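You operate a simulated robot arm through the tools that you are given. There is no shell and no other tool. Be economical: measure what you need, move in short steps, check, and stop when the job is done.

The job below is to be done with a simulated robot arm. You get a single attempt, and the scene is never put back.

Task
Shut the left packing drawer. Then take the grey pipe coupling and put it on the low shelf of the packing bench. Then take the purple pad on the packing bench top and put it away on the fitting bench top. Then take the white-grip door on the left top of the tank table and put it away on the top of the two-tier table. Then open the bench tank lid. Do these in the order given. Set down upright: grey pipe coupling.

The check looks at the end state, three seconds after you hand in, the way a careful person would. Anything else that was tipped, shoved, dropped, spilled or broken makes it a failure. A push-on lid holds only when it is set on centred and level and pressed home; a screw cap is set on level and turned clockwise until tight.

Robot
A 7-joint arm with a two-finger parallel gripper on a trunk, on a base that drives. Base frame: it is fixed to the floor where the robot stands at the start and does not move with it; the origin is under the middle of the robot, x ahead of it, y to its left, z up. Units: m, rad, N and s.
Its first joint turns from -2.897 to 2.897 rad. Places, roughly: bench tank lid [-2.2, -0.5, 0.9]; fitting bench top [-2.3, -0.4, 0.8]; grey pipe coupling (5x5x6 cm) [1, 0.9, 0.8]; left packing drawer [1, 0.2, 0.7]; low shelf of the packing bench [1.9, 0.4, 0.2]; purple pad (6x5x5 cm) [1.7, 0.4, 0.8]; top of the two-tier table [3.6, -3, 0.7]; white-grip door (40x16x7 cm) [10.1, -3.4, 0.8]. Payload 1.57 kg.
Tool frame: the origin (TCP) lies between the finger pads and is the grasp point; the fingertips stand 0.03 m ahead of it; z points along the fingers, y is the line along which they close. Largest opening 0.11 m; finger width 0.024, thickness 0.012; the body of the gripper, 0.048 by 0.112 m, starts 0.078 m behind the TCP.
Orientation is told as [roll, pitch, yaw] about the base's x, y, z axes, in that order, counted from this pose: with the fingers straight down and closing along the base's y, the tool's x points along the base's -x, its y along +y and its z along -z.

Tools
- The arm moves only by the tool arm_command. Its argument "increments" is a list of rows, each a list of 7 numbers: the shift along the base's x, y, z in m, then the turn, a rotation vector about the base's x, y, z in rad, then the opening, from 0 (shut) to 1 (fully open). In form: [[tx, ty, tz, wx, wy, wz, fingers], ...]. A call has 1 to 20 rows; each row is the pose to reach, as a shift and turn from the pose commanded when the call began. A row lasts 0.2 s, in which the tool goes at most 0.05 m and 0.15 rad; a call with a longer step from one row to the next is refused whole, and so is a gripper value outside its range. A pose out of reach is approached as far as the arm can. The call stops where the force on the tool passes 40 N (or 10 N more than at its start, if that is more) or the arm is blocked; 0.2 s more then pass. The fingers move at their own pace (about 0.108 m/s each) and stop on an object; they squeeze with about 35 N. The grip force told is the motor's: it shows also when the fingers shut on nothing. Time passes only in rows, and 0.2 s behind the last, so rows that repeat a pose let the fingers close. The reply holds the time, the measured pose of the TCP, the force on the tool along the base axes, the opening and the grip force, in the units named above and with some noise, with the torque about the TCP (base axes, N m) and any sound that the robot's microphone picked up.
- Cameras (640 x 400 px; columns grow to the right, rows downward): "scene" is now at [0.4955, 0.1706, 1.1339]; the picture's right is [-0.36, -0.93, 0.00], its down [-0.79, 0.31, -0.53] and it looks along [0.50, -0.19, -0.85] (base axes); focal length 236 px, centre (320, 200). "wrist" rides on the gripper at [0.07, 0.016, -0.141] in the tool frame; the picture's right is [-0.23, 0.97, 0.00], its down [-0.86, -0.20, -0.48] and it looks along [-0.47, -0.11, 0.88] (tool axes); focal length 222 px, centre (320, 200). There is no depth. A picture from a camera that has moved, and an enlarged one, comes with that camera's place and axes in the base frame and with its lens. The place of the scene camera against the robot may be out by one fixed shift of up to 0.012 m in any direction.
- get_image(camera): a new picture of that camera. No time passes.
- raise_lower(by): slides the trunk up (or, below 0, down) by that many m; the arm and the scene camera ride with it, the base frame stays. It gives what a move gives, with no picture.
- base_move(legs): drives the robot by 1 to 6 legs, each [ahead, left, turn to the left] in m, m and rad, along the robot's own axes; the way and the turn of a leg run together, so that a leg with both is an arc; at most 1.5 m and 3.142 rad a leg. The arm and the cameras ride along, it lands a little off, and it stops where it bumps. It gives what a move gives.
- turn_head(pan, tilt): turns the head with the scene camera to pan (to the left, within 1.798 rad either way) and tilt (down, from -0.506 to 1.204), counted from straight ahead of the robot. It gives what a move gives.
- enlarge(camera, box): a new picture of the part [left, top, right, bottom] of that camera's present view, enlarged. No time passes.
- job_done(): hands the job in; it is judged then, once.

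Go step by step. Nothing tells you exact positions but the pictures and the camera data: compare them with the known pose of the tool, close in by small moves and look again before you grip or let go. The budget is 165 turns and 120 pictures, counting those below and the enlarged ones. Unless the task says otherwise, let go and move clear before handing in, and close with one line.

The tools are called after "Emit:" as name(argument=value, ...) on one line, values as JSON. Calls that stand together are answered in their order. arm_command: Moves the arm, as the interface text tells. Its arguments: {"type":"object","properties":{"increments":{"type":"array"}},"required":["increments"]} The other tools are called the same way: raise_lower (by) slides the trunk up or down; base_move (legs) drives the base; turn_head (pan, tilt) turns the head that bears the scene camera; get_image (camera) takes a picture; enlarge (camera, box) takes an enlarged picture of a part of a camera's view; job_done () hands the job in.

At the start:

```text
t: 0.0
tcp_pos: [0.6909, 0.0619, 0.8792]
tool_rot: [-0.001, 0.0, 0.0]
force: [-0.2, -0.1, -0.2]
wrist_torque: [-0.02, 0.05, 0.0]
finger_gap: 0.1101
finger_force: 0.0
trunk travel left (down, up): [-0.2, 0.41]
robot x, y, heading: [-0.0008, 0.0004, 0.003]
head pan, tilt: [-0.37, 1.011]
```

scene: 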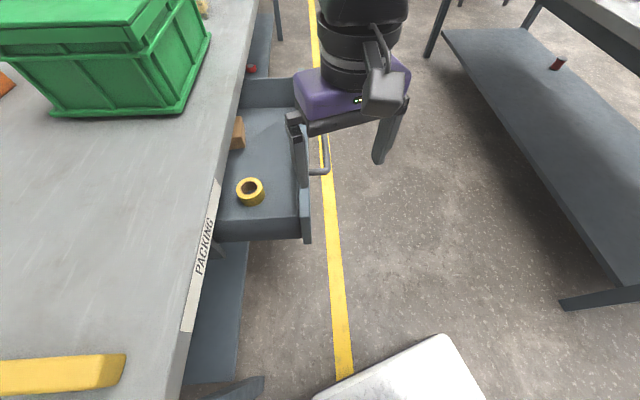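
wrist: 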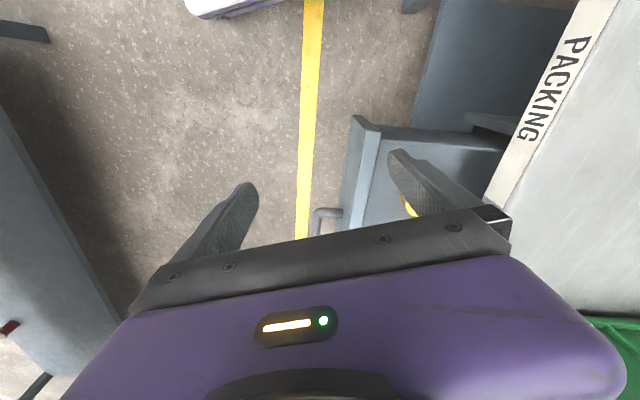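

The left drawer is open toward -y, with its front at about y=0.05 and the packing bench edge at about y=0.26. I'll look around before moving.

Emit:
turn_head(pan=0.3, tilt=0.7)

Emit:
get_image(camera="scene")

```text
t: 1.1
tcp_pos: [0.6903, 0.0638, 0.8786]
tool_rot: [0.0, -0.001, -0.002]
force: [-0.4, -0.4, 0.6]
wrist_torque: [0.0, -0.04, -0.05]
finger_gap: 0.1101
finger_force: 0.0
trunk travel left (down, up): [-0.2, 0.41]
robot x, y, heading: [0.0003, 0.0025, -0.001]
head pan, tilt: [0.3, 0.7]
```

```text
117 pictures are left
camera scene: at [0.5123, 0.2205, 1.158], right [0.29, -0.96, 0.0], down [-0.62, -0.19, -0.76], along [0.73, 0.23, -0.64], focal length 236 px, centre (320, 200)
```

scene: 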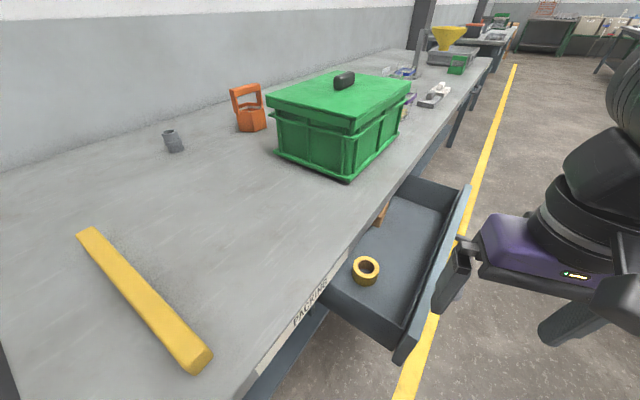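

The bench runs along about (0.95, -0.31), with its inward normal at about (0.31, 0.95). The coupling is near (1.09, 0.94, 0.79). I'll drive a little along the aisle and tilt the tool toward the drawer front.

Emit:
base_move(legs=[[0.2, -0.1, 0]])

Emit:
turn_head(pan=-0.1, tilt=0.95)

Emit:
arm_command(increments=[[0, -0.04, 0, 0.14, -0.046, 0, 0], [0, -0.08, 0, 0.27, -0.09, 0, 0], [0, -0.12, 0, 0.41, -0.135, 0, 0], [0, -0.15, 0, 0.54, -0.18, 0, 0], [0, -0.18, 0, 0.67, -0.22, 0, 0], [0, -0.2, 0, 0.8, -0.26, 0, 0], [0, -0.2, 0, 0.93, -0.3, 0, 0], [0, -0.2, 0, 0.93, -0.3, 0, 0]])

Emit:
get_image(camera="scene")

Emit:
get_image(camera="wrist")

```text
t: 2.8
tcp_pos: [0.8948, -0.0367, 0.8785]
tool_rot: [-0.003, 0.0, 0.006]
force: [0.4, -0.1, 0.5]
wrist_torque: [0.02, 0.03, -0.01]
finger_gap: 0.1098
finger_force: 0.0
trunk travel left (down, up): [-0.2, 0.41]
robot x, y, heading: [0.1987, -0.1027, -0.0]
head pan, tilt: [0.3, 0.7]
```

```text
t: 3.6
tcp_pos: [0.8944, -0.036, 0.879]
tool_rot: [0.0, -0.001, 0.005]
force: [-0.1, 0.9, 0.8]
wrist_torque: [0.01, 0.01, -0.03]
finger_gap: 0.11
finger_force: 0.0
trunk travel left (down, up): [-0.2, 0.41]
robot x, y, heading: [0.2052, -0.1004, 0.002]
head pan, tilt: [-0.099, 0.949]
```

```text
t: 5.4
tcp_pos: [0.8941, -0.2371, 0.8797]
tool_rot: [0.955, -0.262, -0.131]
force: [0.0, 0.4, 0.4]
wrist_torque: [0.01, 0.0, 0.01]
finger_gap: 0.0
finger_force: 21.2
trunk travel left (down, up): [-0.2, 0.41]
robot x, y, heading: [0.205, -0.1019, 0.002]
head pan, tilt: [-0.099, 0.949]
```

```text
116 pictures are left
camera scene: at [0.7066, 0.0881, 1.1383], right [-0.1, -1.0, 0.0], down [-0.81, 0.08, -0.58], along [0.58, -0.06, -0.81], focal length 236 px, centre (320, 200)
```

scene: 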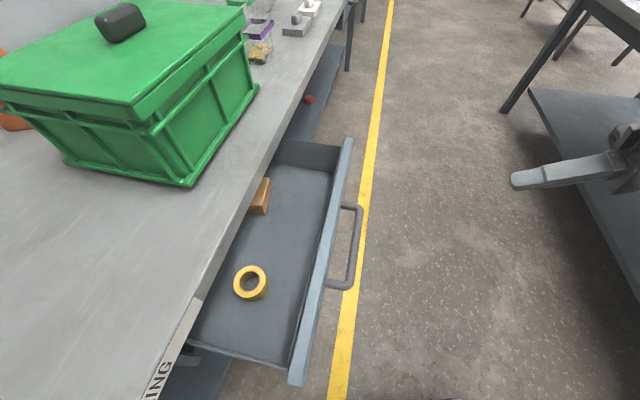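

```text
115 pictures are left
camera wrist: at [0.7887, -0.3305, 0.9534], right [0.09, 0.56, 0.83], down [0.72, -0.61, 0.33], along [0.68, 0.57, -0.46], focal length 222 px, centre (320, 200)
```

wrist: 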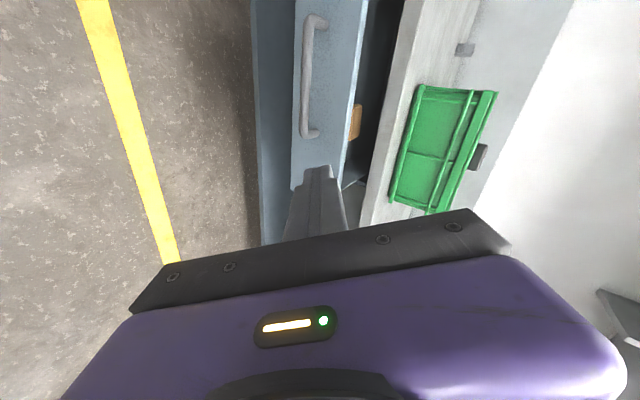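

The drawer panel runs from about (0.70, 0.12) to (1.17, -0.04), with the handle at z≈0.70. I'll bring the closed fingertips to the panel beyond the handle and push along the inward normal.

Emit:
arm_command(increments=[[0.033, 0, -0.035, 0, 0, 0, 0], [0.067, 0, -0.07, 0, 0, 0, 0], [0.1, 0, -0.105, 0, 0, 0, 0], [0.134, 0, -0.14, 0, 0, 0, 0], [0.134, 0.03, -0.173, 0, 0, 0, 0], [0.134, 0.07, -0.173, 0, 0, 0, 0], [0.134, 0.11, -0.173, 0, 0, 0, 0], [0.134, 0.14, -0.173, 0, 0, 0, 0]])

Emit:
get_image(camera="scene")

Emit:
get_image(camera="wrist")

```text
t: 7.2
tcp_pos: [1.0317, -0.0946, 0.7064]
tool_rot: [0.952, -0.26, -0.132]
force: [0.1, -0.3, 0.3]
wrist_torque: [0.03, 0.0, 0.02]
finger_gap: 0.0
finger_force: 21.3
out of reach, approached as far as the arm can: row 4, 5
trunk travel left (down, up): [-0.2, 0.41]
robot x, y, heading: [0.2036, -0.1014, 0.006]
head pan, tilt: [-0.099, 0.949]
```

```text
114 pictures are left
camera scene: at [0.7066, 0.088, 1.1383], right [-0.1, -1.0, 0.0], down [-0.81, 0.08, -0.58], along [0.58, -0.06, -0.81], focal length 236 px, centre (320, 200)
```

scene: 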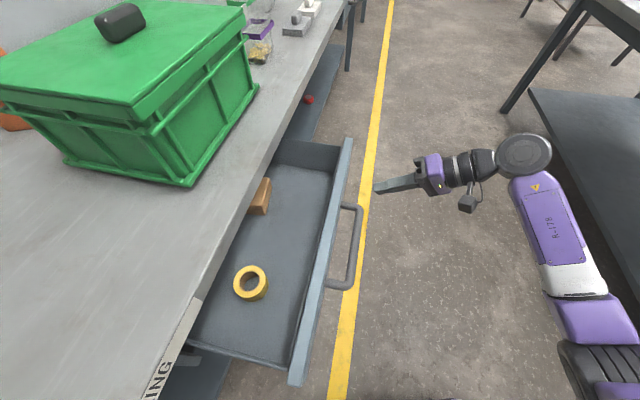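

```text
113 pictures are left
camera wrist: at [0.9269, -0.1884, 0.7797], right [0.09, 0.56, 0.83], down [0.72, -0.61, 0.33], along [0.68, 0.57, -0.46], focal length 222 px, centre (320, 200)
```

wrist: 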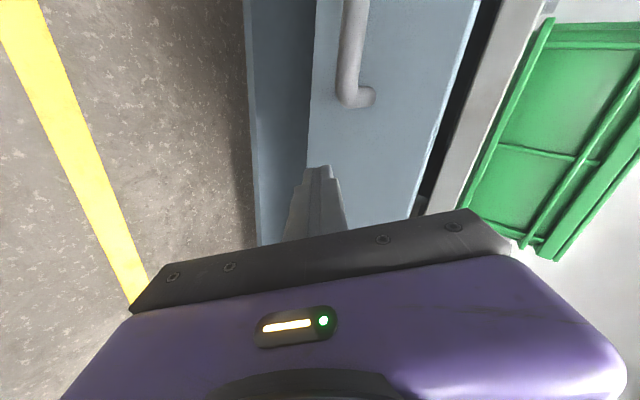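

The fingertip is lined up on the panel face beside the handle, with the lower edge clear. Now I'll push slowly along the normal.

Emit:
arm_command(increments=[[0.0047, 0.0143, 0, 0, 0, 0, 0], [0.0094, 0.0285, 0, 0, 0, 0, 0], [0.0141, 0.0428, 0, 0, 0, 0, 0], [0.0188, 0.057, 0, 0, 0, 0, 0], [0.0235, 0.0713, 0, 0, 0, 0, 0], [0.0282, 0.0855, 0, 0, 0, 0, 0], [0.0329, 0.0998, 0, 0, 0, 0, 0], [0.0376, 0.114, 0, 0, 0, 0, 0], [0.0423, 0.1283, 0, 0, 0, 0, 0], [0.047, 0.1425, 0, 0, 0, 0, 0], [0.0517, 0.1568, 0, 0, 0, 0, 0], [0.0564, 0.171, 0, 0, 0, 0, 0]])

Emit:
get_image(camera="scene")

```text
t: 9.8
tcp_pos: [1.0838, 0.0762, 0.7051]
tool_rot: [0.954, -0.26, -0.132]
force: [0.2, -0.4, 0.2]
wrist_torque: [0.0, 0.02, 0.02]
finger_gap: 0.0
finger_force: 21.5
trunk travel left (down, up): [-0.2, 0.41]
robot x, y, heading: [0.207, -0.0972, 0.004]
head pan, tilt: [-0.099, 0.949]
```

```text
112 pictures are left
camera scene: at [0.7066, 0.0881, 1.1382], right [-0.1, -1.0, 0.0], down [-0.81, 0.08, -0.58], along [0.58, -0.06, -0.81], focal length 236 px, centre (320, 200)
```

scene: 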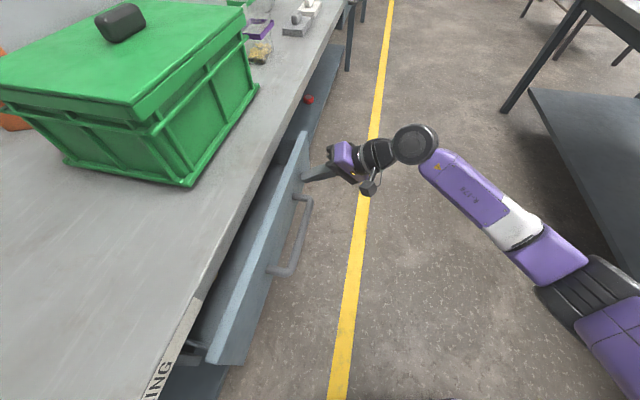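

The drawer is sliding in well, with roughly 8 cm still to go. I'll keep pushing.

Emit:
arm_command(increments=[[0.0047, 0.0143, 0, 0, 0, 0, 0], [0.0094, 0.0285, 0, 0, 0, 0, 0], [0.0141, 0.0428, 0, 0, 0, 0, 0], [0.0188, 0.057, 0, 0, 0, 0, 0], [0.0222, 0.067, 0, 0, 0, 0, 0], [0.0254, 0.077, 0, 0, 0, 0, 0], [0.0286, 0.087, 0, 0, 0, 0, 0], [0.032, 0.097, 0, 0, 0, 0, 0], [0.035, 0.107, 0, 0, 0, 0, 0], [0.039, 0.117, 0, 0, 0, 0, 0], [0.042, 0.127, 0, 0, 0, 0, 0], [0.045, 0.137, 0, 0, 0, 0, 0]])

Emit:
get_image(camera="scene")

```text
t: 11.4
tcp_pos: [1.1103, 0.1523, 0.7044]
tool_rot: [0.947, -0.255, -0.13]
force: [-11.8, -11.6, 8.2]
wrist_torque: [0.16, -0.07, 0.16]
finger_gap: 0.0
finger_force: 21.2
trunk travel left (down, up): [-0.2, 0.41]
robot x, y, heading: [0.2024, -0.1044, 0.004]
head pan, tilt: [-0.099, 0.949]
stopped in row 7: the force on the tool passed its limit at 56 N (the readings are from after the stop); the commanded pose is now the measured one
```

```text
111 pictures are left
camera scene: at [0.706, 0.0872, 1.1387], right [-0.1, -1.0, 0.0], down [-0.81, 0.08, -0.58], along [0.58, -0.06, -0.81], focal length 236 px, centre (320, 200)
```

scene: 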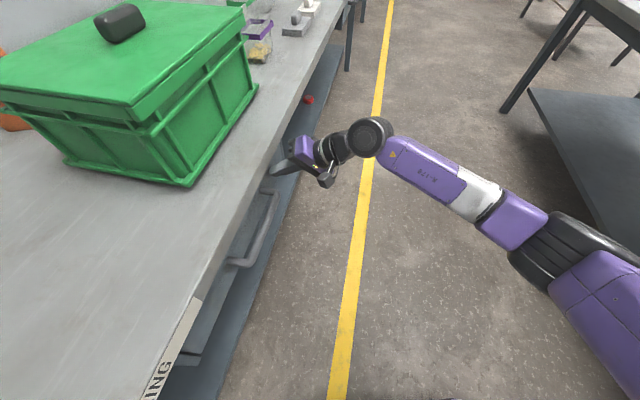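

The push hit a hard stop. I'll back off and check whether the drawer is fully home.

Emit:
arm_command(increments=[[-0.015, -0.045, 0, 0, 0, 0, 0], [-0.03, -0.09, 0, 0, 0, 0, 0], [-0.045, -0.135, 0, 0, 0, 0, 0]])

Emit:
get_image(camera="wrist")

Emit:
enlarge(camera="scene", box=[130, 110, 370, 400])

```text
t: 12.2
tcp_pos: [1.0674, 0.0177, 0.6997]
tool_rot: [0.947, -0.256, -0.128]
force: [0.4, -0.6, 0.1]
wrist_torque: [0.02, 0.0, -0.01]
finger_gap: 0.0
finger_force: 21.5
trunk travel left (down, up): [-0.2, 0.41]
robot x, y, heading: [0.2014, -0.1015, 0.003]
head pan, tilt: [-0.099, 0.949]
```

```text
110 pictures are left
camera wrist: at [0.9632, -0.0748, 0.7759], right [0.09, 0.56, 0.82], down [0.73, -0.6, 0.33], along [0.68, 0.57, -0.46], focal length 222 px, centre (320, 200)
```

wrist: 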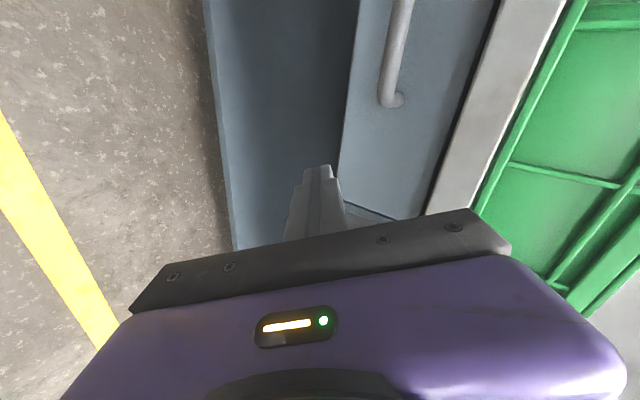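

```text
1.38 times, centred on (250, 255) of scene
camera zoom: at [0.7065, 0.0884, 1.1382], right [-0.09, -1.0, 0.0], down [-0.81, 0.08, -0.58], along [0.58, -0.06, -0.81], focal length 325 px, centre (417, 124)
```

zoom: 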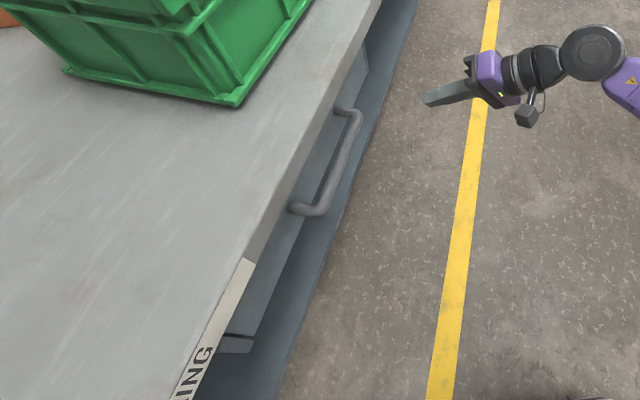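

Emit:
enlarge(camera="wrist", box=[300, 60, 540, 240])

Emit:
enlarge(camera="scene", box=[150, 290, 290, 400])

```text
2.22 times, centred on (420, 150) of wrist
camera zoom: at [0.9632, -0.0748, 0.7759], right [0.09, 0.56, 0.82], down [0.73, -0.6, 0.33], along [0.68, 0.57, -0.46], focal length 494 px, centre (98, 311)
```

zoom: 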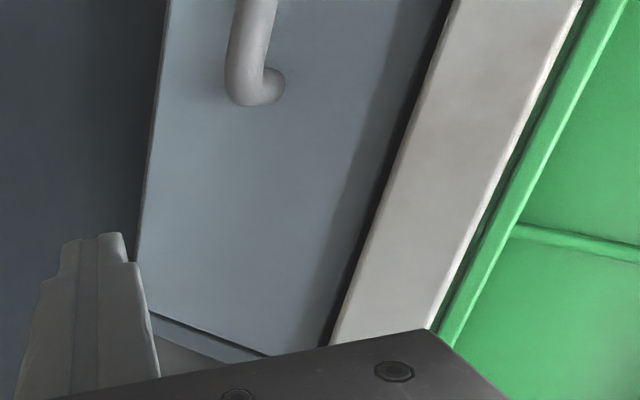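

```text
3.64 times, centred on (220, 345) of scene
camera zoom: at [0.7065, 0.0884, 1.1382], right [-0.09, -1.0, 0.0], down [-0.81, 0.08, -0.58], along [0.58, -0.06, -0.81], focal length 857 px, centre (684, -327)
```

zoom: 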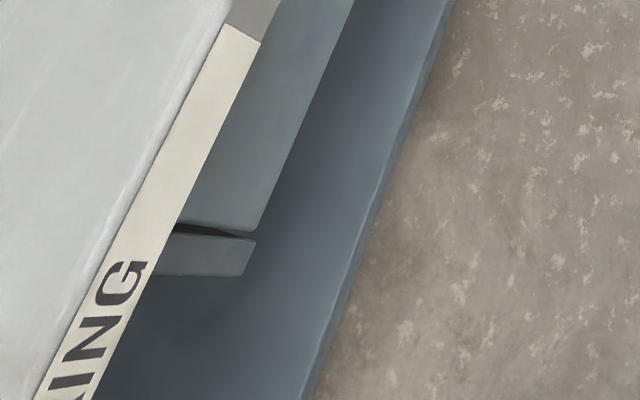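

The drawer panel sits flush with its frame, so it is shut. Next is the coupling, so I'll retract the arm and look left to find access around the bench end.

Emit:
arm_command(increments=[[-0.01, -0.04, 0.03, -0.13, 0.04, 0, 0], [-0.02, -0.07, 0.06, -0.26, 0.08, 0, 0], [-0.03, -0.1, 0.1, -0.39, 0.12, 0, 0], [-0.04, -0.1, 0.14, -0.52, 0.16, 0, 0.3], [-0.05, -0.1, 0.18, -0.65, 0.2, 0, 0.6], [-0.06, -0.1, 0.22, -0.78, 0.24, 0, 0.8], [-0.07, -0.1, 0.25, -0.92, 0.29, 0, 1], [-0.08, -0.1, 0.25, -0.93, 0.3, 0, 1]])

Emit:
turn_head(pan=1.0, tilt=0.6)

Emit:
get_image(camera="scene")

Emit:
turn_head(pan=0.0, tilt=0.45)

Emit:
get_image(camera="scene")

```text
refused: row 1 steps farther than a row can; nothing moved
```

```text
t: 13.5
tcp_pos: [1.0685, 0.018, 0.7011]
tool_rot: [0.948, -0.256, -0.128]
force: [-0.1, -0.1, -0.1]
wrist_torque: [0.02, -0.02, 0.0]
finger_gap: 0.0
finger_force: 21.4
trunk travel left (down, up): [-0.2, 0.41]
robot x, y, heading: [0.2046, -0.1025, 0.006]
head pan, tilt: [1.0, 0.6]
```

```text
106 pictures are left
camera scene: at [0.6816, 0.1691, 1.1666], right [0.84, -0.54, 0.0], down [-0.3, -0.48, -0.82], along [0.44, 0.7, -0.57], focal length 236 px, centre (320, 200)
```

scene: 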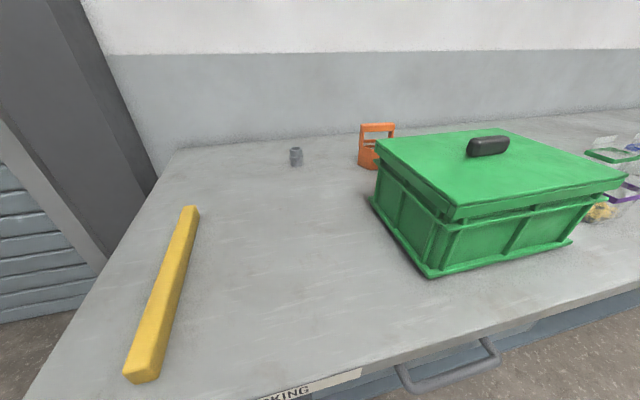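

```text
t: 14.8
tcp_pos: [1.0677, 0.0184, 0.7018]
tool_rot: [0.949, -0.256, -0.129]
force: [-1.0, 0.3, 0.1]
wrist_torque: [0.0, -0.01, -0.04]
finger_gap: 0.0
finger_force: 21.1
trunk travel left (down, up): [-0.2, 0.41]
robot x, y, heading: [0.2042, -0.1023, 0.008]
head pan, tilt: [0.0, 0.45]
```

```text
105 pictures are left
camera scene: at [0.726, 0.095, 1.1802], right [0.0, -1.0, 0.0], down [-0.44, 0.0, -0.9], along [0.9, 0.0, -0.44], focal length 236 px, centre (320, 200)
```

scene: 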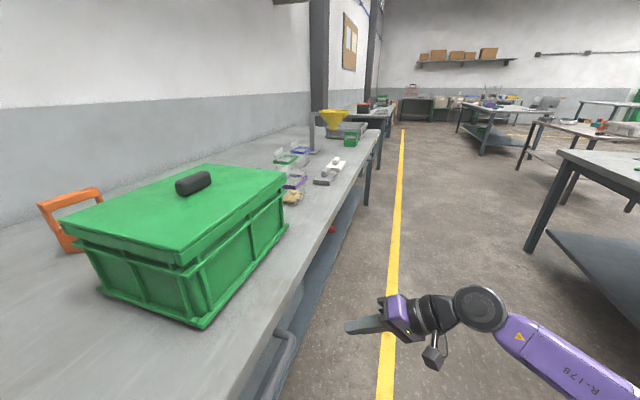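

The coupling sits near (1.03, 0.88) on a bench top at z≈0.78. The way in at d≈0.7 is clear between the yellow bar and the green bin. I'll raise the tool, then drive round to face the bench.

Emit:
arm_command(increments=[[-0.005, -0.035, 0.03, -0.12, 0.04, 0, 0], [-0.01, -0.07, 0.06, -0.24, 0.08, 0, 0], [-0.02, -0.09, 0.1, -0.36, 0.12, 0, 0], [-0.03, -0.1, 0.14, -0.48, 0.16, 0, 0.3], [-0.05, -0.1, 0.18, -0.6, 0.2, 0, 0.6], [-0.07, -0.1, 0.22, -0.72, 0.24, 0, 0.8], [-0.1, -0.1, 0.25, -0.83, 0.28, 0, 1], [-0.14, -0.1, 0.27, -0.93, 0.3, 0, 1], [-0.18, -0.1, 0.29, -0.93, 0.3, 0, 1], [-0.21, -0.08, 0.3, -0.93, 0.3, 0, 1]])

Emit:
turn_head(pan=0.0, tilt=0.8)

```text
t: 17.0
tcp_pos: [0.8588, -0.0641, 1.0034]
tool_rot: [-0.008, 0.005, 0.0]
force: [0.7, 0.3, 0.3]
wrist_torque: [0.03, 0.01, -0.01]
finger_gap: 0.1099
finger_force: 0.0
trunk travel left (down, up): [-0.2, 0.41]
robot x, y, heading: [0.1999, -0.1029, 0.002]
head pan, tilt: [0.0, 0.45]
```

```text
t: 17.8
tcp_pos: [0.8576, -0.0639, 1.0042]
tool_rot: [-0.005, 0.005, 0.003]
force: [-0.3, -0.1, 0.0]
wrist_torque: [-0.02, 0.0, 0.0]
finger_gap: 0.11
finger_force: 0.0
trunk travel left (down, up): [-0.2, 0.41]
robot x, y, heading: [0.2025, -0.1032, 0.004]
head pan, tilt: [0.0, 0.799]
```

Emit:
base_move(legs=[[0, 0, 1.25], [0.1, -0.46, 0]])

Emit:
get_image(camera="scene")

Emit:
get_image(camera="wrist")

```text
t: 23.8
tcp_pos: [0.8215, 0.5036, 1.0036]
tool_rot: [-0.005, 0.004, 1.286]
force: [-1.3, -0.6, 0.2]
wrist_torque: [0.01, -0.01, -0.03]
finger_gap: 0.1098
finger_force: 0.1
trunk travel left (down, up): [-0.2, 0.41]
robot x, y, heading: [0.674, -0.14, 1.29]
head pan, tilt: [0.0, 0.799]
```

```text
104 pictures are left
camera scene: at [0.6267, 0.4032, 1.1498], right [0.96, -0.28, 0.0], down [-0.2, -0.69, -0.7], along [0.2, 0.67, -0.72], focal length 236 px, centre (320, 200)
```

scene: 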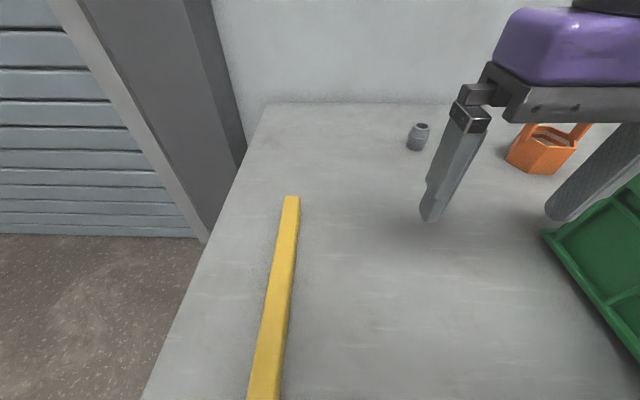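

```text
103 pictures are left
camera wrist: at [0.7851, 0.4415, 1.1451], right [-0.87, 0.49, -0.01], down [0.43, 0.77, 0.48], along [0.24, 0.41, -0.88], focal length 222 px, centre (320, 200)
```

wrist: 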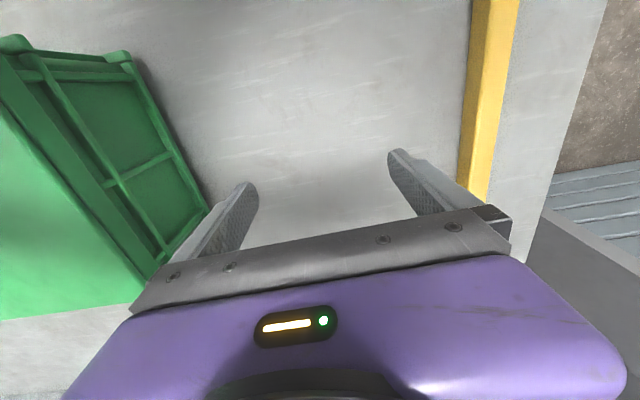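

The coupling is confirmed near (1.04, 0.88, 0.81). I'll drive slightly closer, centre on it, and tilt the tool 0.8 rad forward so the same orientation also works for the low shelf.

Emit:
base_move(legs=[[0.09, -0.069, 0]])

Emit:
arm_command(increments=[[0, 0, 0, 0.13, -0.037, 0, 1], [0, 0, 0, 0.26, -0.075, 0, 1], [0, 0, 0, 0.39, -0.112, 0, 1], [0, 0, 0, 0.52, -0.15, 0, 1], [0, 0, 0, 0.65, -0.187, 0, 1], [0, 0, 0, 0.769, -0.222, 0, 1], [0, 0, 0, 0.769, -0.222, 0, 1]])

Emit:
get_image(camera="scene")

Emit:
get_image(camera="wrist")

```text
t: 25.0
tcp_pos: [0.9125, 0.5736, 1.0026]
tool_rot: [-0.006, 0.007, 1.285]
force: [0.4, -0.1, 0.2]
wrist_torque: [0.01, 0.02, 0.01]
finger_gap: 0.1101
finger_force: 0.0
trunk travel left (down, up): [-0.2, 0.41]
robot x, y, heading: [0.7649, -0.0672, 1.283]
head pan, tilt: [0.0, 0.799]
```

```text
t: 26.6
tcp_pos: [0.916, 0.6137, 1.0356]
tool_rot: [-0.002, -0.797, 1.283]
force: [-0.7, 0.6, 0.3]
wrist_torque: [0.02, 0.01, 0.0]
finger_gap: 0.1101
finger_force: 0.1
out of reach, approached as far as the arm can: row 5, 6, 7
trunk travel left (down, up): [-0.2, 0.41]
robot x, y, heading: [0.7628, -0.0633, 1.287]
head pan, tilt: [0.0, 0.799]
```

```text
102 pictures are left
camera scene: at [0.7182, 0.473, 1.1498], right [0.96, -0.28, 0.0], down [-0.2, -0.69, -0.7], along [0.2, 0.67, -0.72], focal length 236 px, centre (320, 200)
```

scene: 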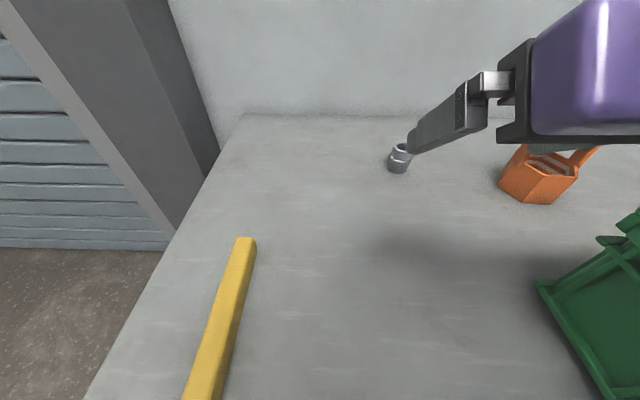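

```text
101 pictures are left
camera wrist: at [0.8568, 0.4746, 1.0851], right [-0.89, 0.43, 0.16], down [0.26, 0.19, 0.95], along [0.38, 0.88, -0.28], focal length 222 px, centre (320, 200)
```

wrist: 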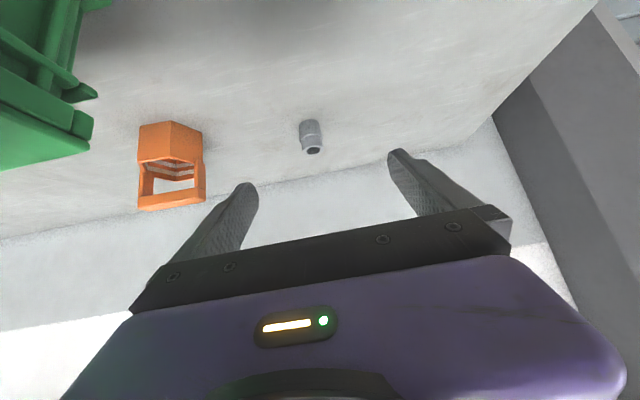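

Both views agree on (1.03, 0.876, 0.81). I'm moving to a pre-grasp point about 10 cm back along the fingers.

Emit:
arm_command(increments=[[0.016, 0.04, -0.01, 0.769, -0.222, 0, 1], [0.03, 0.08, -0.02, 0.769, -0.222, 0, 1]])

```text
refused: row 1 steps farther than a row can; nothing moved
```

Emit:
arm_command(increments=[[0.016, 0.04, -0.01, 0, 0, 0, 1], [0.032, 0.08, -0.03, 0, 0, 0, 1], [0.048, 0.12, -0.05, 0, 0, 0, 1], [0.064, 0.16, -0.07, 0, 0, 0, 1]])

```text
t: 27.6
tcp_pos: [0.9757, 0.7745, 0.9666]
tool_rot: [-0.001, -0.795, 1.284]
force: [0.1, -1.1, 0.1]
wrist_torque: [-0.01, -0.02, -0.01]
finger_gap: 0.1099
finger_force: 0.0
trunk travel left (down, up): [-0.2, 0.41]
robot x, y, heading: [0.7617, -0.0645, 1.283]
head pan, tilt: [0.0, 0.799]
```

Emit:
arm_command(increments=[[0.013, 0.013, -0.03, 0, 0, 0, 1], [0.026, 0.026, -0.06, 0, 0, 0, 1], [0.032, 0.033, -0.082, 0, 0, 0, 1]])

Emit:
get_image(camera="wrist")

Emit:
get_image(camera="scene")

```text
t: 28.4
tcp_pos: [1.0102, 0.8078, 0.8842]
tool_rot: [-0.001, -0.795, 1.283]
force: [-0.5, -0.7, 0.4]
wrist_torque: [-0.01, -0.01, 0.02]
finger_gap: 0.1097
finger_force: 0.2
trunk travel left (down, up): [-0.2, 0.41]
robot x, y, heading: [0.7667, -0.0678, 1.285]
head pan, tilt: [0.0, 0.799]
```

```text
100 pictures are left
camera wrist: at [0.9519, 0.6688, 0.934], right [-0.89, 0.43, 0.16], down [0.26, 0.19, 0.95], along [0.38, 0.88, -0.28], focal length 222 px, centre (320, 200)
```

wrist: 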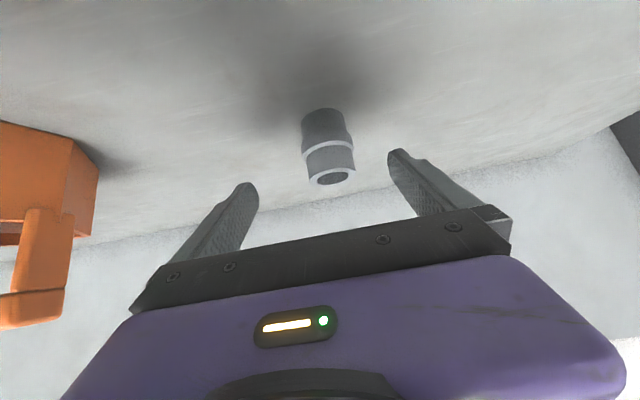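

```text
99 pictures are left
camera scene: at [0.7181, 0.4729, 1.1499], right [0.96, -0.28, 0.0], down [-0.2, -0.69, -0.7], along [0.2, 0.67, -0.72], focal length 236 px, centre (320, 200)
```

scene: 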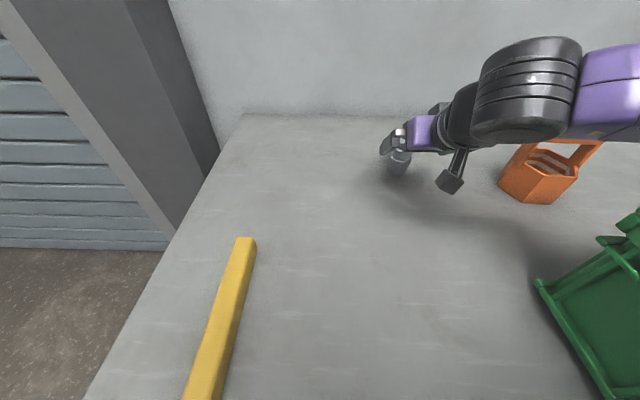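

The coupling is centred to within 9 mm. I'll correct that, advance, and close.

Emit:
arm_command(increments=[[-0.006, 0.015, -0.012, 0, 0, 0, 1], [0.0, 0.04, -0.036, 0, 0, 0, 1], [0.009, 0.067, -0.061, 0, 0, 0, 1], [0.009, 0.067, -0.061, 0, 0, 0, 1]])

Emit:
get_image(camera="wrist")

```text
t: 29.4
tcp_pos: [1.0159, 0.8732, 0.8298]
tool_rot: [0.0, -0.808, 1.286]
force: [-1.3, -11.6, 18.1]
wrist_torque: [-0.15, -0.03, 0.07]
finger_gap: 0.1091
finger_force: 0.1
trunk travel left (down, up): [-0.2, 0.41]
robot x, y, heading: [0.7638, -0.0636, 1.289]
head pan, tilt: [0.0, 0.799]
stopped in row 4: the force on the tool passed its limit at 90 N (the readings are from after the stop); the commanded pose is now the measured one
```

```text
98 pictures are left
camera wrist: at [0.9588, 0.7331, 0.8767], right [-0.89, 0.42, 0.16], down [0.26, 0.18, 0.95], along [0.37, 0.89, -0.27], focal length 222 px, centre (320, 200)
```

wrist: 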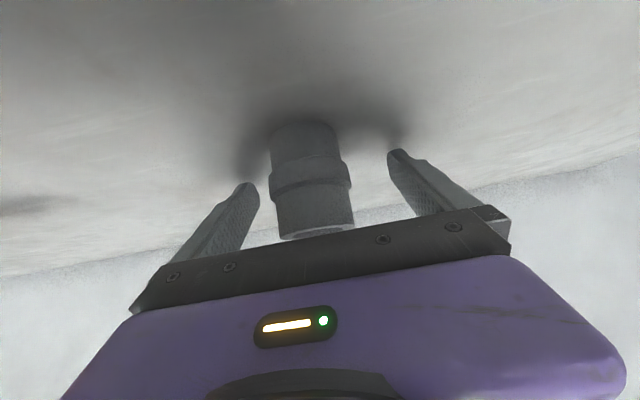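

The fingertips touched the bench, so the top is nearer z≈0.797 and the coupling is centred at z≈0.827. I'll lift 8 mm, back off slightly, and close.

Emit:
arm_command(increments=[[-0.002, -0.008, 0.008, 0, 0, 0, 1], [-0.002, -0.012, 0.008, 0, 0, 0, 1], [-0.002, -0.012, 0.008, 0, 0, 0, 0.6], [-0.002, -0.012, 0.008, 0, 0, 0, 0.3], [-0.002, -0.012, 0.008, 0, 0, 0, 0.2], [-0.002, -0.012, 0.008, 0, 0, 0, 0.2], [-0.002, -0.012, 0.008, 0, 0, 0, 0.2]])

Emit:
get_image(camera="wrist")

```text
t: 31.0
tcp_pos: [1.0141, 0.8608, 0.8339]
tool_rot: [0.0, -0.804, 1.289]
force: [-0.2, 0.6, -0.6]
wrist_torque: [0.03, 0.0, 0.0]
finger_gap: 0.0464
finger_force: 35.0
trunk travel left (down, up): [-0.2, 0.41]
robot x, y, heading: [0.7643, -0.0661, 1.288]
head pan, tilt: [0.0, 0.799]
```

```text
97 pictures are left
camera wrist: at [0.9568, 0.7205, 0.8828], right [-0.89, 0.42, 0.16], down [0.26, 0.18, 0.95], along [0.37, 0.89, -0.27], focal length 222 px, centre (320, 200)
```

wrist: 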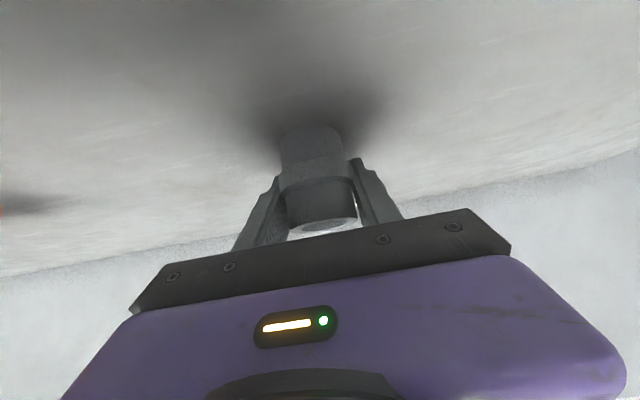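

The coupling is gripped, with a gap of 46 mm. I'll lift it, then back the robot away from the bench.

Emit:
arm_command(increments=[[0, 0, 0.03, 0, 0, 0, 0.2], [0, 0, 0.07, 0, 0, 0, 0.2], [0, 0, 0.11, 0, 0, 0, 0.2], [0, -0.02, 0.15, 0, 0, 0, 0.2], [-0.01, -0.06, 0.17, 0, 0, 0, 0.2], [-0.02, -0.1, 0.18, 0, 0, 0, 0.2]])

Emit:
base_move(legs=[[-0.35, 0, 0]])

Emit:
turn_head(pan=-1.0, tilt=0.8)

Emit:
get_image(camera="scene")

Emit:
turn_head(pan=0.0, tilt=1.1)

Emit:
get_image(camera="scene")

```text
t: 32.6
tcp_pos: [0.9689, 0.7649, 1.0017]
tool_rot: [0.044, -0.778, 1.302]
force: [-0.3, -0.4, 0.0]
wrist_torque: [0.03, -0.01, 0.01]
finger_gap: 0.022
finger_force: 0.1
trunk travel left (down, up): [-0.2, 0.41]
robot x, y, heading: [0.7642, -0.0655, 1.291]
head pan, tilt: [0.0, 0.799]
stopped in row 6: the arm was blocked; the commanded pose is now the measured one
```

```text
t: 34.9
tcp_pos: [0.8687, 0.4248, 1.0016]
tool_rot: [0.041, -0.777, 1.307]
force: [0.2, 0.1, 0.1]
wrist_torque: [0.03, 0.02, 0.03]
finger_gap: 0.0222
finger_force: 0.1
trunk travel left (down, up): [-0.2, 0.41]
robot x, y, heading: [0.6641, -0.4041, 1.294]
head pan, tilt: [0.0, 0.799]
```

```text
t: 36.1
tcp_pos: [0.8674, 0.4243, 1.0009]
tool_rot: [0.044, -0.777, 1.305]
force: [-0.6, 0.4, -0.8]
wrist_torque: [0.03, 0.01, -0.01]
finger_gap: 0.0221
finger_force: 0.1
trunk travel left (down, up): [-0.2, 0.41]
robot x, y, heading: [0.6642, -0.4085, 1.296]
head pan, tilt: [-1.0, 0.799]
```

```text
96 pictures are left
camera scene: at [0.6719, 0.0766, 1.1498], right [0.29, -0.96, 0.0], down [-0.69, -0.21, -0.7], along [0.67, 0.2, -0.72], focal length 236 px, centre (320, 200)
```

scene: 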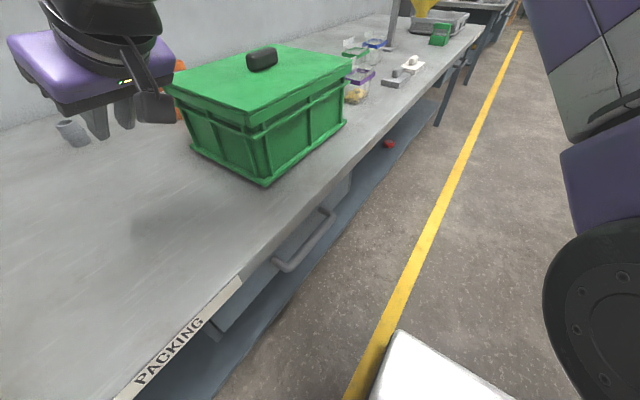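

```text
t: 37.4
tcp_pos: [0.8677, 0.4245, 1.0024]
tool_rot: [0.042, -0.778, 1.308]
force: [-1.0, 0.0, -0.1]
wrist_torque: [0.01, -0.02, 0.0]
finger_gap: 0.0222
finger_force: 0.0
trunk travel left (down, up): [-0.2, 0.41]
robot x, y, heading: [0.6636, -0.406, 1.296]
head pan, tilt: [0.0, 1.1]
```

```text
95 pictures are left
camera scene: at [0.6121, 0.1141, 1.1281], right [0.96, -0.28, 0.0], down [-0.25, -0.86, -0.45], along [0.13, 0.44, -0.89], focal length 236 px, centre (320, 200)
```

scene: 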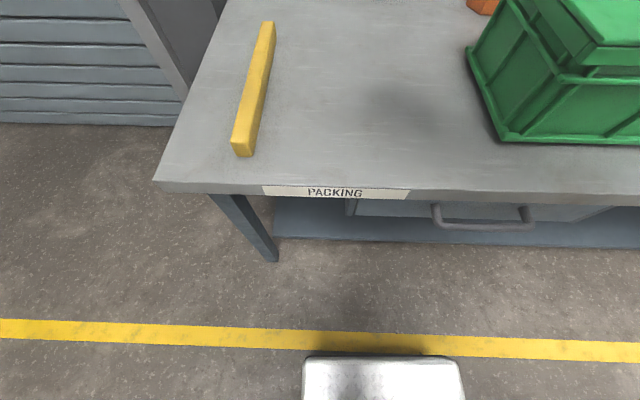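

The gripper came away empty; the coupling slipped out. I'll find out where it is now.

Emit:
turn_head(pan=-0.3, tilt=0.6)

Emit:
get_image(camera="scene")

Emit:
get_image(camera="wrist")

```text
t: 38.3
tcp_pos: [0.8672, 0.4244, 1.0028]
tool_rot: [0.045, -0.777, 1.307]
force: [0.7, -0.1, -0.4]
wrist_torque: [0.0, 0.0, -0.02]
finger_gap: 0.0221
finger_force: 0.0
trunk travel left (down, up): [-0.2, 0.41]
robot x, y, heading: [0.6625, -0.4075, 1.291]
head pan, tilt: [-0.3, 0.6]
```

```text
94 pictures are left
camera scene: at [0.643, 0.1274, 1.1666], right [0.84, -0.55, 0.0], down [-0.31, -0.47, -0.82], along [0.45, 0.69, -0.57], focal length 236 px, centre (320, 200)
```

scene: 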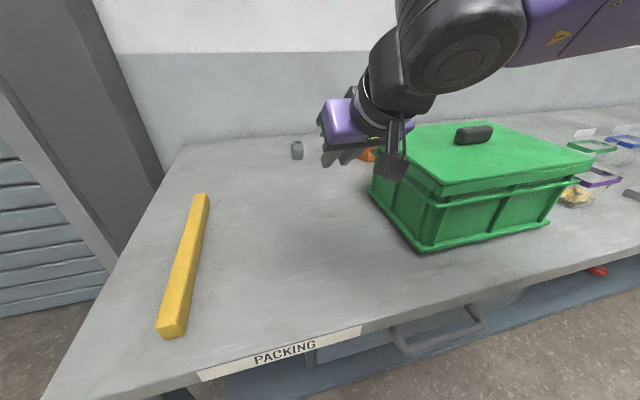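

```text
93 pictures are left
camera wrist: at [0.8187, 0.2828, 1.0542], right [-0.9, 0.38, 0.19], down [0.29, 0.21, 0.93], along [0.32, 0.9, -0.3], focal length 222 px, centre (320, 200)
```

wrist: 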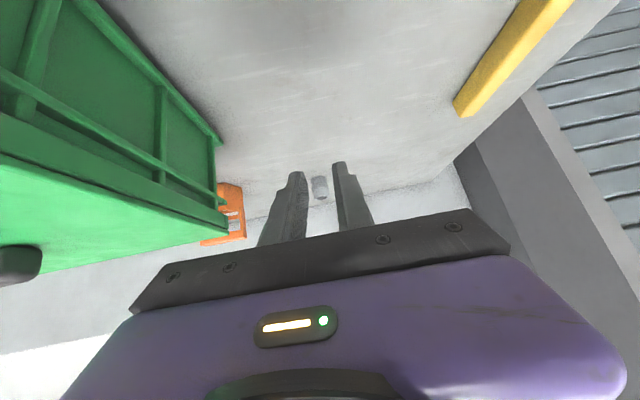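

The coupling is still upright where it was, at (1.015, 0.851) with its top at 0.857. My first grip was too high and 1 cm off. I'll drive back in and regrip with the pads centred on its axis.

Emit:
base_move(legs=[[0.33, 0, 0]])

Emit:
arm_command(increments=[[0, 0, 0, 0.007, -0.018, -0.025, 1], [0, 0, 0, 0.014, -0.036, -0.051, 1], [0, 0, 0, 0.014, -0.036, -0.051, 1]])

Emit:
get_image(camera="wrist")

```text
t: 40.5
tcp_pos: [0.9545, 0.7484, 1.0014]
tool_rot: [0.045, -0.776, 1.313]
force: [-0.7, 0.1, -0.1]
wrist_torque: [-0.02, 0.01, -0.01]
finger_gap: 0.022
finger_force: 0.1
trunk travel left (down, up): [-0.2, 0.41]
robot x, y, heading: [0.7584, -0.0843, 1.294]
head pan, tilt: [-0.3, 0.6]
```

```text
t: 41.3
tcp_pos: [0.9549, 0.7489, 0.996]
tool_rot: [0.025, -0.791, 1.272]
force: [-0.9, -0.5, 0.3]
wrist_torque: [0.0, -0.03, 0.03]
finger_gap: 0.11
finger_force: 0.1
trunk travel left (down, up): [-0.2, 0.41]
robot x, y, heading: [0.7581, -0.0872, 1.294]
head pan, tilt: [-0.3, 0.6]
```

```text
92 pictures are left
camera wrist: at [0.8985, 0.6082, 1.0468], right [-0.89, 0.42, 0.18], down [0.28, 0.19, 0.94], along [0.36, 0.89, -0.29], focal length 222 px, centre (320, 200)
```

wrist: 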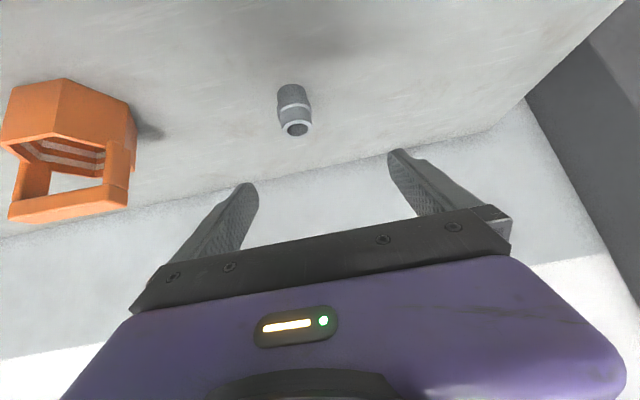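

Emit:
arm_command(increments=[[0.015, 0.015, -0.035, 0, 0, 0, 1], [0.03, 0.03, -0.07, 0, 0, 0, 1], [0.041, 0.041, -0.099, 0, 0, 0, 1], [0.046, 0.056, -0.114, 0, 0, 0, 1], [0.05, 0.071, -0.129, 0, 0, 0, 1], [0.054, 0.086, -0.144, 0, 0, 0, 1], [0.059, 0.103, -0.16, 0, 0, 0, 1], [0.059, 0.103, -0.16, 0, 0, 0, 1]])

Emit:
get_image(camera="wrist")

```text
t: 43.1
tcp_pos: [1.01, 0.8498, 0.842]
tool_rot: [-0.002, -0.799, 1.292]
force: [0.5, 0.0, 0.5]
wrist_torque: [-0.01, -0.04, 0.01]
finger_gap: 0.1096
finger_force: 0.1
trunk travel left (down, up): [-0.2, 0.41]
robot x, y, heading: [0.7594, -0.0823, 1.295]
head pan, tilt: [-0.3, 0.6]
```

```text
91 pictures are left
camera wrist: at [0.9538, 0.71, 0.8911], right [-0.89, 0.42, 0.16], down [0.26, 0.19, 0.95], along [0.37, 0.89, -0.28], focal length 222 px, centre (320, 200)
```

wrist: 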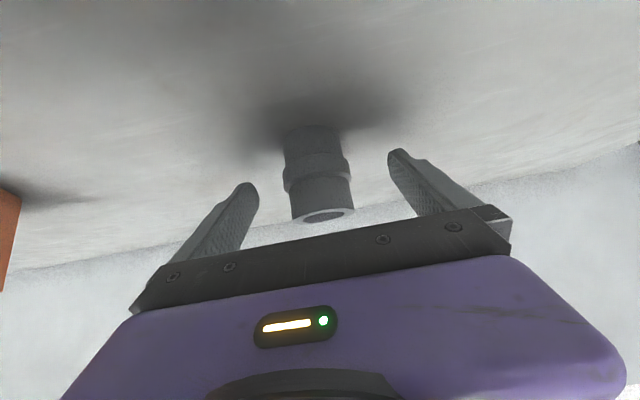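

The axis is centred laterally and in depth; the coupling's middle is about 1.3 cm lower. I'll drop 9 mm and close firmly.

Emit:
arm_command(increments=[[0.001, 0, -0.009, 0, 0, 0, 1], [0.001, 0, -0.009, 0, 0, 0, 0.6], [0.001, 0, -0.009, 0, 0, 0, 0.3], [0.001, 0, -0.009, 0, 0, 0, 0], [0.001, 0, -0.009, 0, 0, 0, 0], [0.001, 0, -0.009, 0, 0, 0, 0]])

Emit:
arm_command(increments=[[0, 0, 0.005, 0, 0, 0, 0], [0, 0, 0.012, 0, 0, 0, 0], [0, 0, 0.02, 0, 0, 0, 0], [0, 0, 0.03, 0, 0, 0, 0], [0, 0, 0.03, 0, 0, 0, 0]])

Emit:
get_image(camera="wrist")

```text
t: 44.5
tcp_pos: [1.0127, 0.8495, 0.8331]
tool_rot: [-0.002, -0.799, 1.292]
force: [-0.1, 0.5, 1.7]
wrist_torque: [0.03, 0.04, 0.02]
finger_gap: 0.0463
finger_force: 35.0
trunk travel left (down, up): [-0.2, 0.41]
robot x, y, heading: [0.7561, -0.0871, 1.295]
head pan, tilt: [-0.3, 0.6]
```

```text
t: 45.7
tcp_pos: [1.0142, 0.8504, 0.8617]
tool_rot: [-0.002, -0.8, 1.292]
force: [-0.6, 0.8, -0.4]
wrist_torque: [0.04, -0.03, -0.01]
finger_gap: 0.0463
finger_force: 34.7
trunk travel left (down, up): [-0.2, 0.41]
robot x, y, heading: [0.756, -0.0828, 1.299]
head pan, tilt: [-0.3, 0.6]
```

```text
90 pictures are left
camera wrist: at [0.9562, 0.7102, 0.9112], right [-0.89, 0.42, 0.16], down [0.26, 0.19, 0.95], along [0.37, 0.89, -0.28], focal length 222 px, centre (320, 200)
```

wrist: 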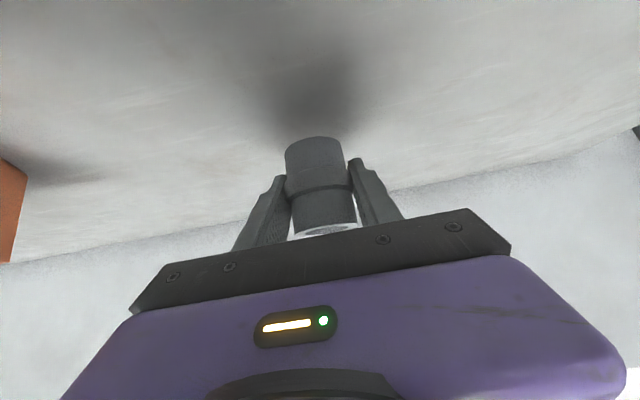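

It's holding. I'll raise it more slowly and then back the robot off.

Emit:
arm_command(increments=[[0, 0, 0.015, 0, 0, 0, 0], [0, 0, 0.03, 0, 0, 0, 0], [0, 0, 0.045, 0, 0, 0, 0], [0, 0, 0.06, 0, 0, 0, 0], [0, 0, 0.075, 0, 0, 0, 0], [0, 0, 0.09, 0, 0, 0, 0]])

Emit:
base_move(legs=[[-0.3, 0.0, 0]])

Emit:
get_image(camera="wrist")

```text
t: 47.1
tcp_pos: [1.0146, 0.8515, 0.9531]
tool_rot: [0.001, -0.8, 1.292]
force: [1.0, 0.3, -1.1]
wrist_torque: [-0.02, 0.01, -0.02]
finger_gap: 0.0462
finger_force: 35.1
trunk travel left (down, up): [-0.2, 0.41]
robot x, y, heading: [0.7588, -0.0879, 1.297]
head pan, tilt: [-0.3, 0.6]
```

```text
t: 49.1
tcp_pos: [0.9369, 0.5715, 0.9543]
tool_rot: [-0.003, -0.799, 1.291]
force: [0.1, -0.6, -0.3]
wrist_torque: [0.02, -0.02, 0.0]
finger_gap: 0.0465
finger_force: 35.0
trunk travel left (down, up): [-0.2, 0.41]
robot x, y, heading: [0.6792, -0.3629, 1.297]
head pan, tilt: [-0.3, 0.6]
```

```text
89 pictures are left
camera wrist: at [0.8808, 0.432, 1.0023], right [-0.89, 0.42, 0.16], down [0.26, 0.19, 0.95], along [0.37, 0.89, -0.28], focal length 222 px, centre (320, 200)
```

wrist: 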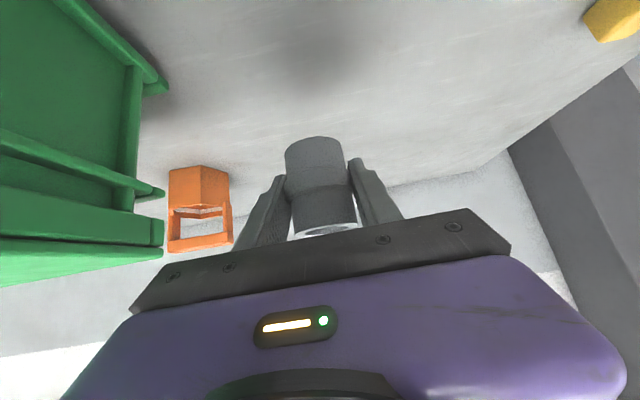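

The coupling is held firmly. Before backing further I need to see the clearance to the table behind and to my right.

Emit:
turn_head(pan=-1.79, tilt=0.9)

Emit:
get_image(camera="scene")

Emit:
turn_head(pan=1.79, tilt=0.9)

Emit:
get_image(camera="scene")

```text
t: 50.7
tcp_pos: [0.9385, 0.5717, 0.9533]
tool_rot: [-0.002, -0.8, 1.291]
force: [-0.4, 0.1, 0.4]
wrist_torque: [0.01, 0.0, -0.03]
finger_gap: 0.0464
finger_force: 35.2
trunk travel left (down, up): [-0.2, 0.41]
robot x, y, heading: [0.6769, -0.3603, 1.295]
head pan, tilt: [-1.791, 0.901]
```

```text
88 pictures are left
camera scene: at [0.672, 0.0605, 1.1419], right [-0.47, -0.88, 0.0], down [-0.69, 0.37, -0.62], along [0.55, -0.29, -0.78], focal length 236 px, centre (320, 200)
```

scene: 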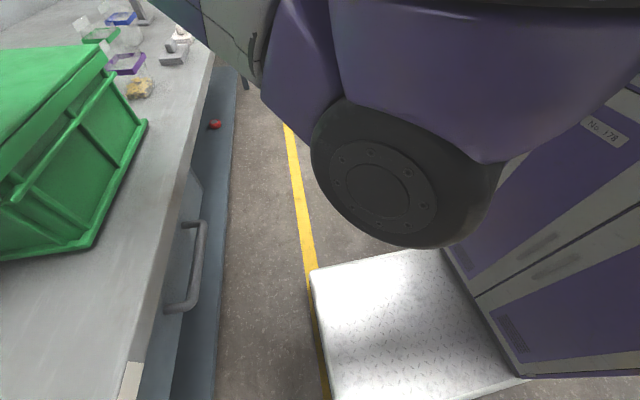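

```text
t: 53.7
tcp_pos: [0.9373, 0.5714, 0.9536]
tool_rot: [-0.003, -0.799, 1.291]
force: [-0.3, 0.3, -1.1]
wrist_torque: [-0.02, 0.01, 0.02]
finger_gap: 0.0466
finger_force: 35.3
trunk travel left (down, up): [-0.2, 0.41]
robot x, y, heading: [0.676, -0.3646, 1.294]
head pan, tilt: [1.791, 0.901]
```

```text
87 pictures are left
camera scene: at [0.5302, 0.1005, 1.1419], right [0.06, 1.0, 0.0], down [0.78, -0.04, -0.62], along [-0.62, 0.03, -0.78], focal length 236 px, centre (320, 200)
```

scene: 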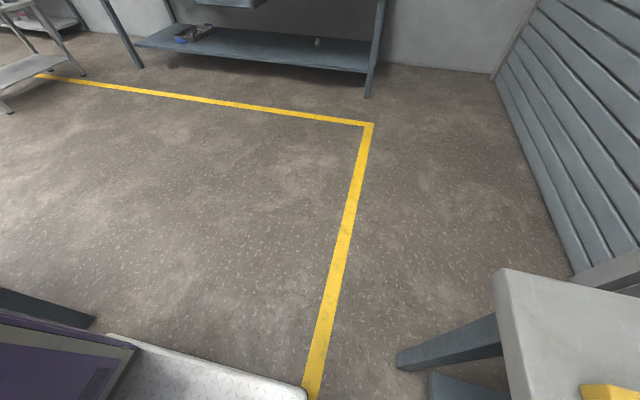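

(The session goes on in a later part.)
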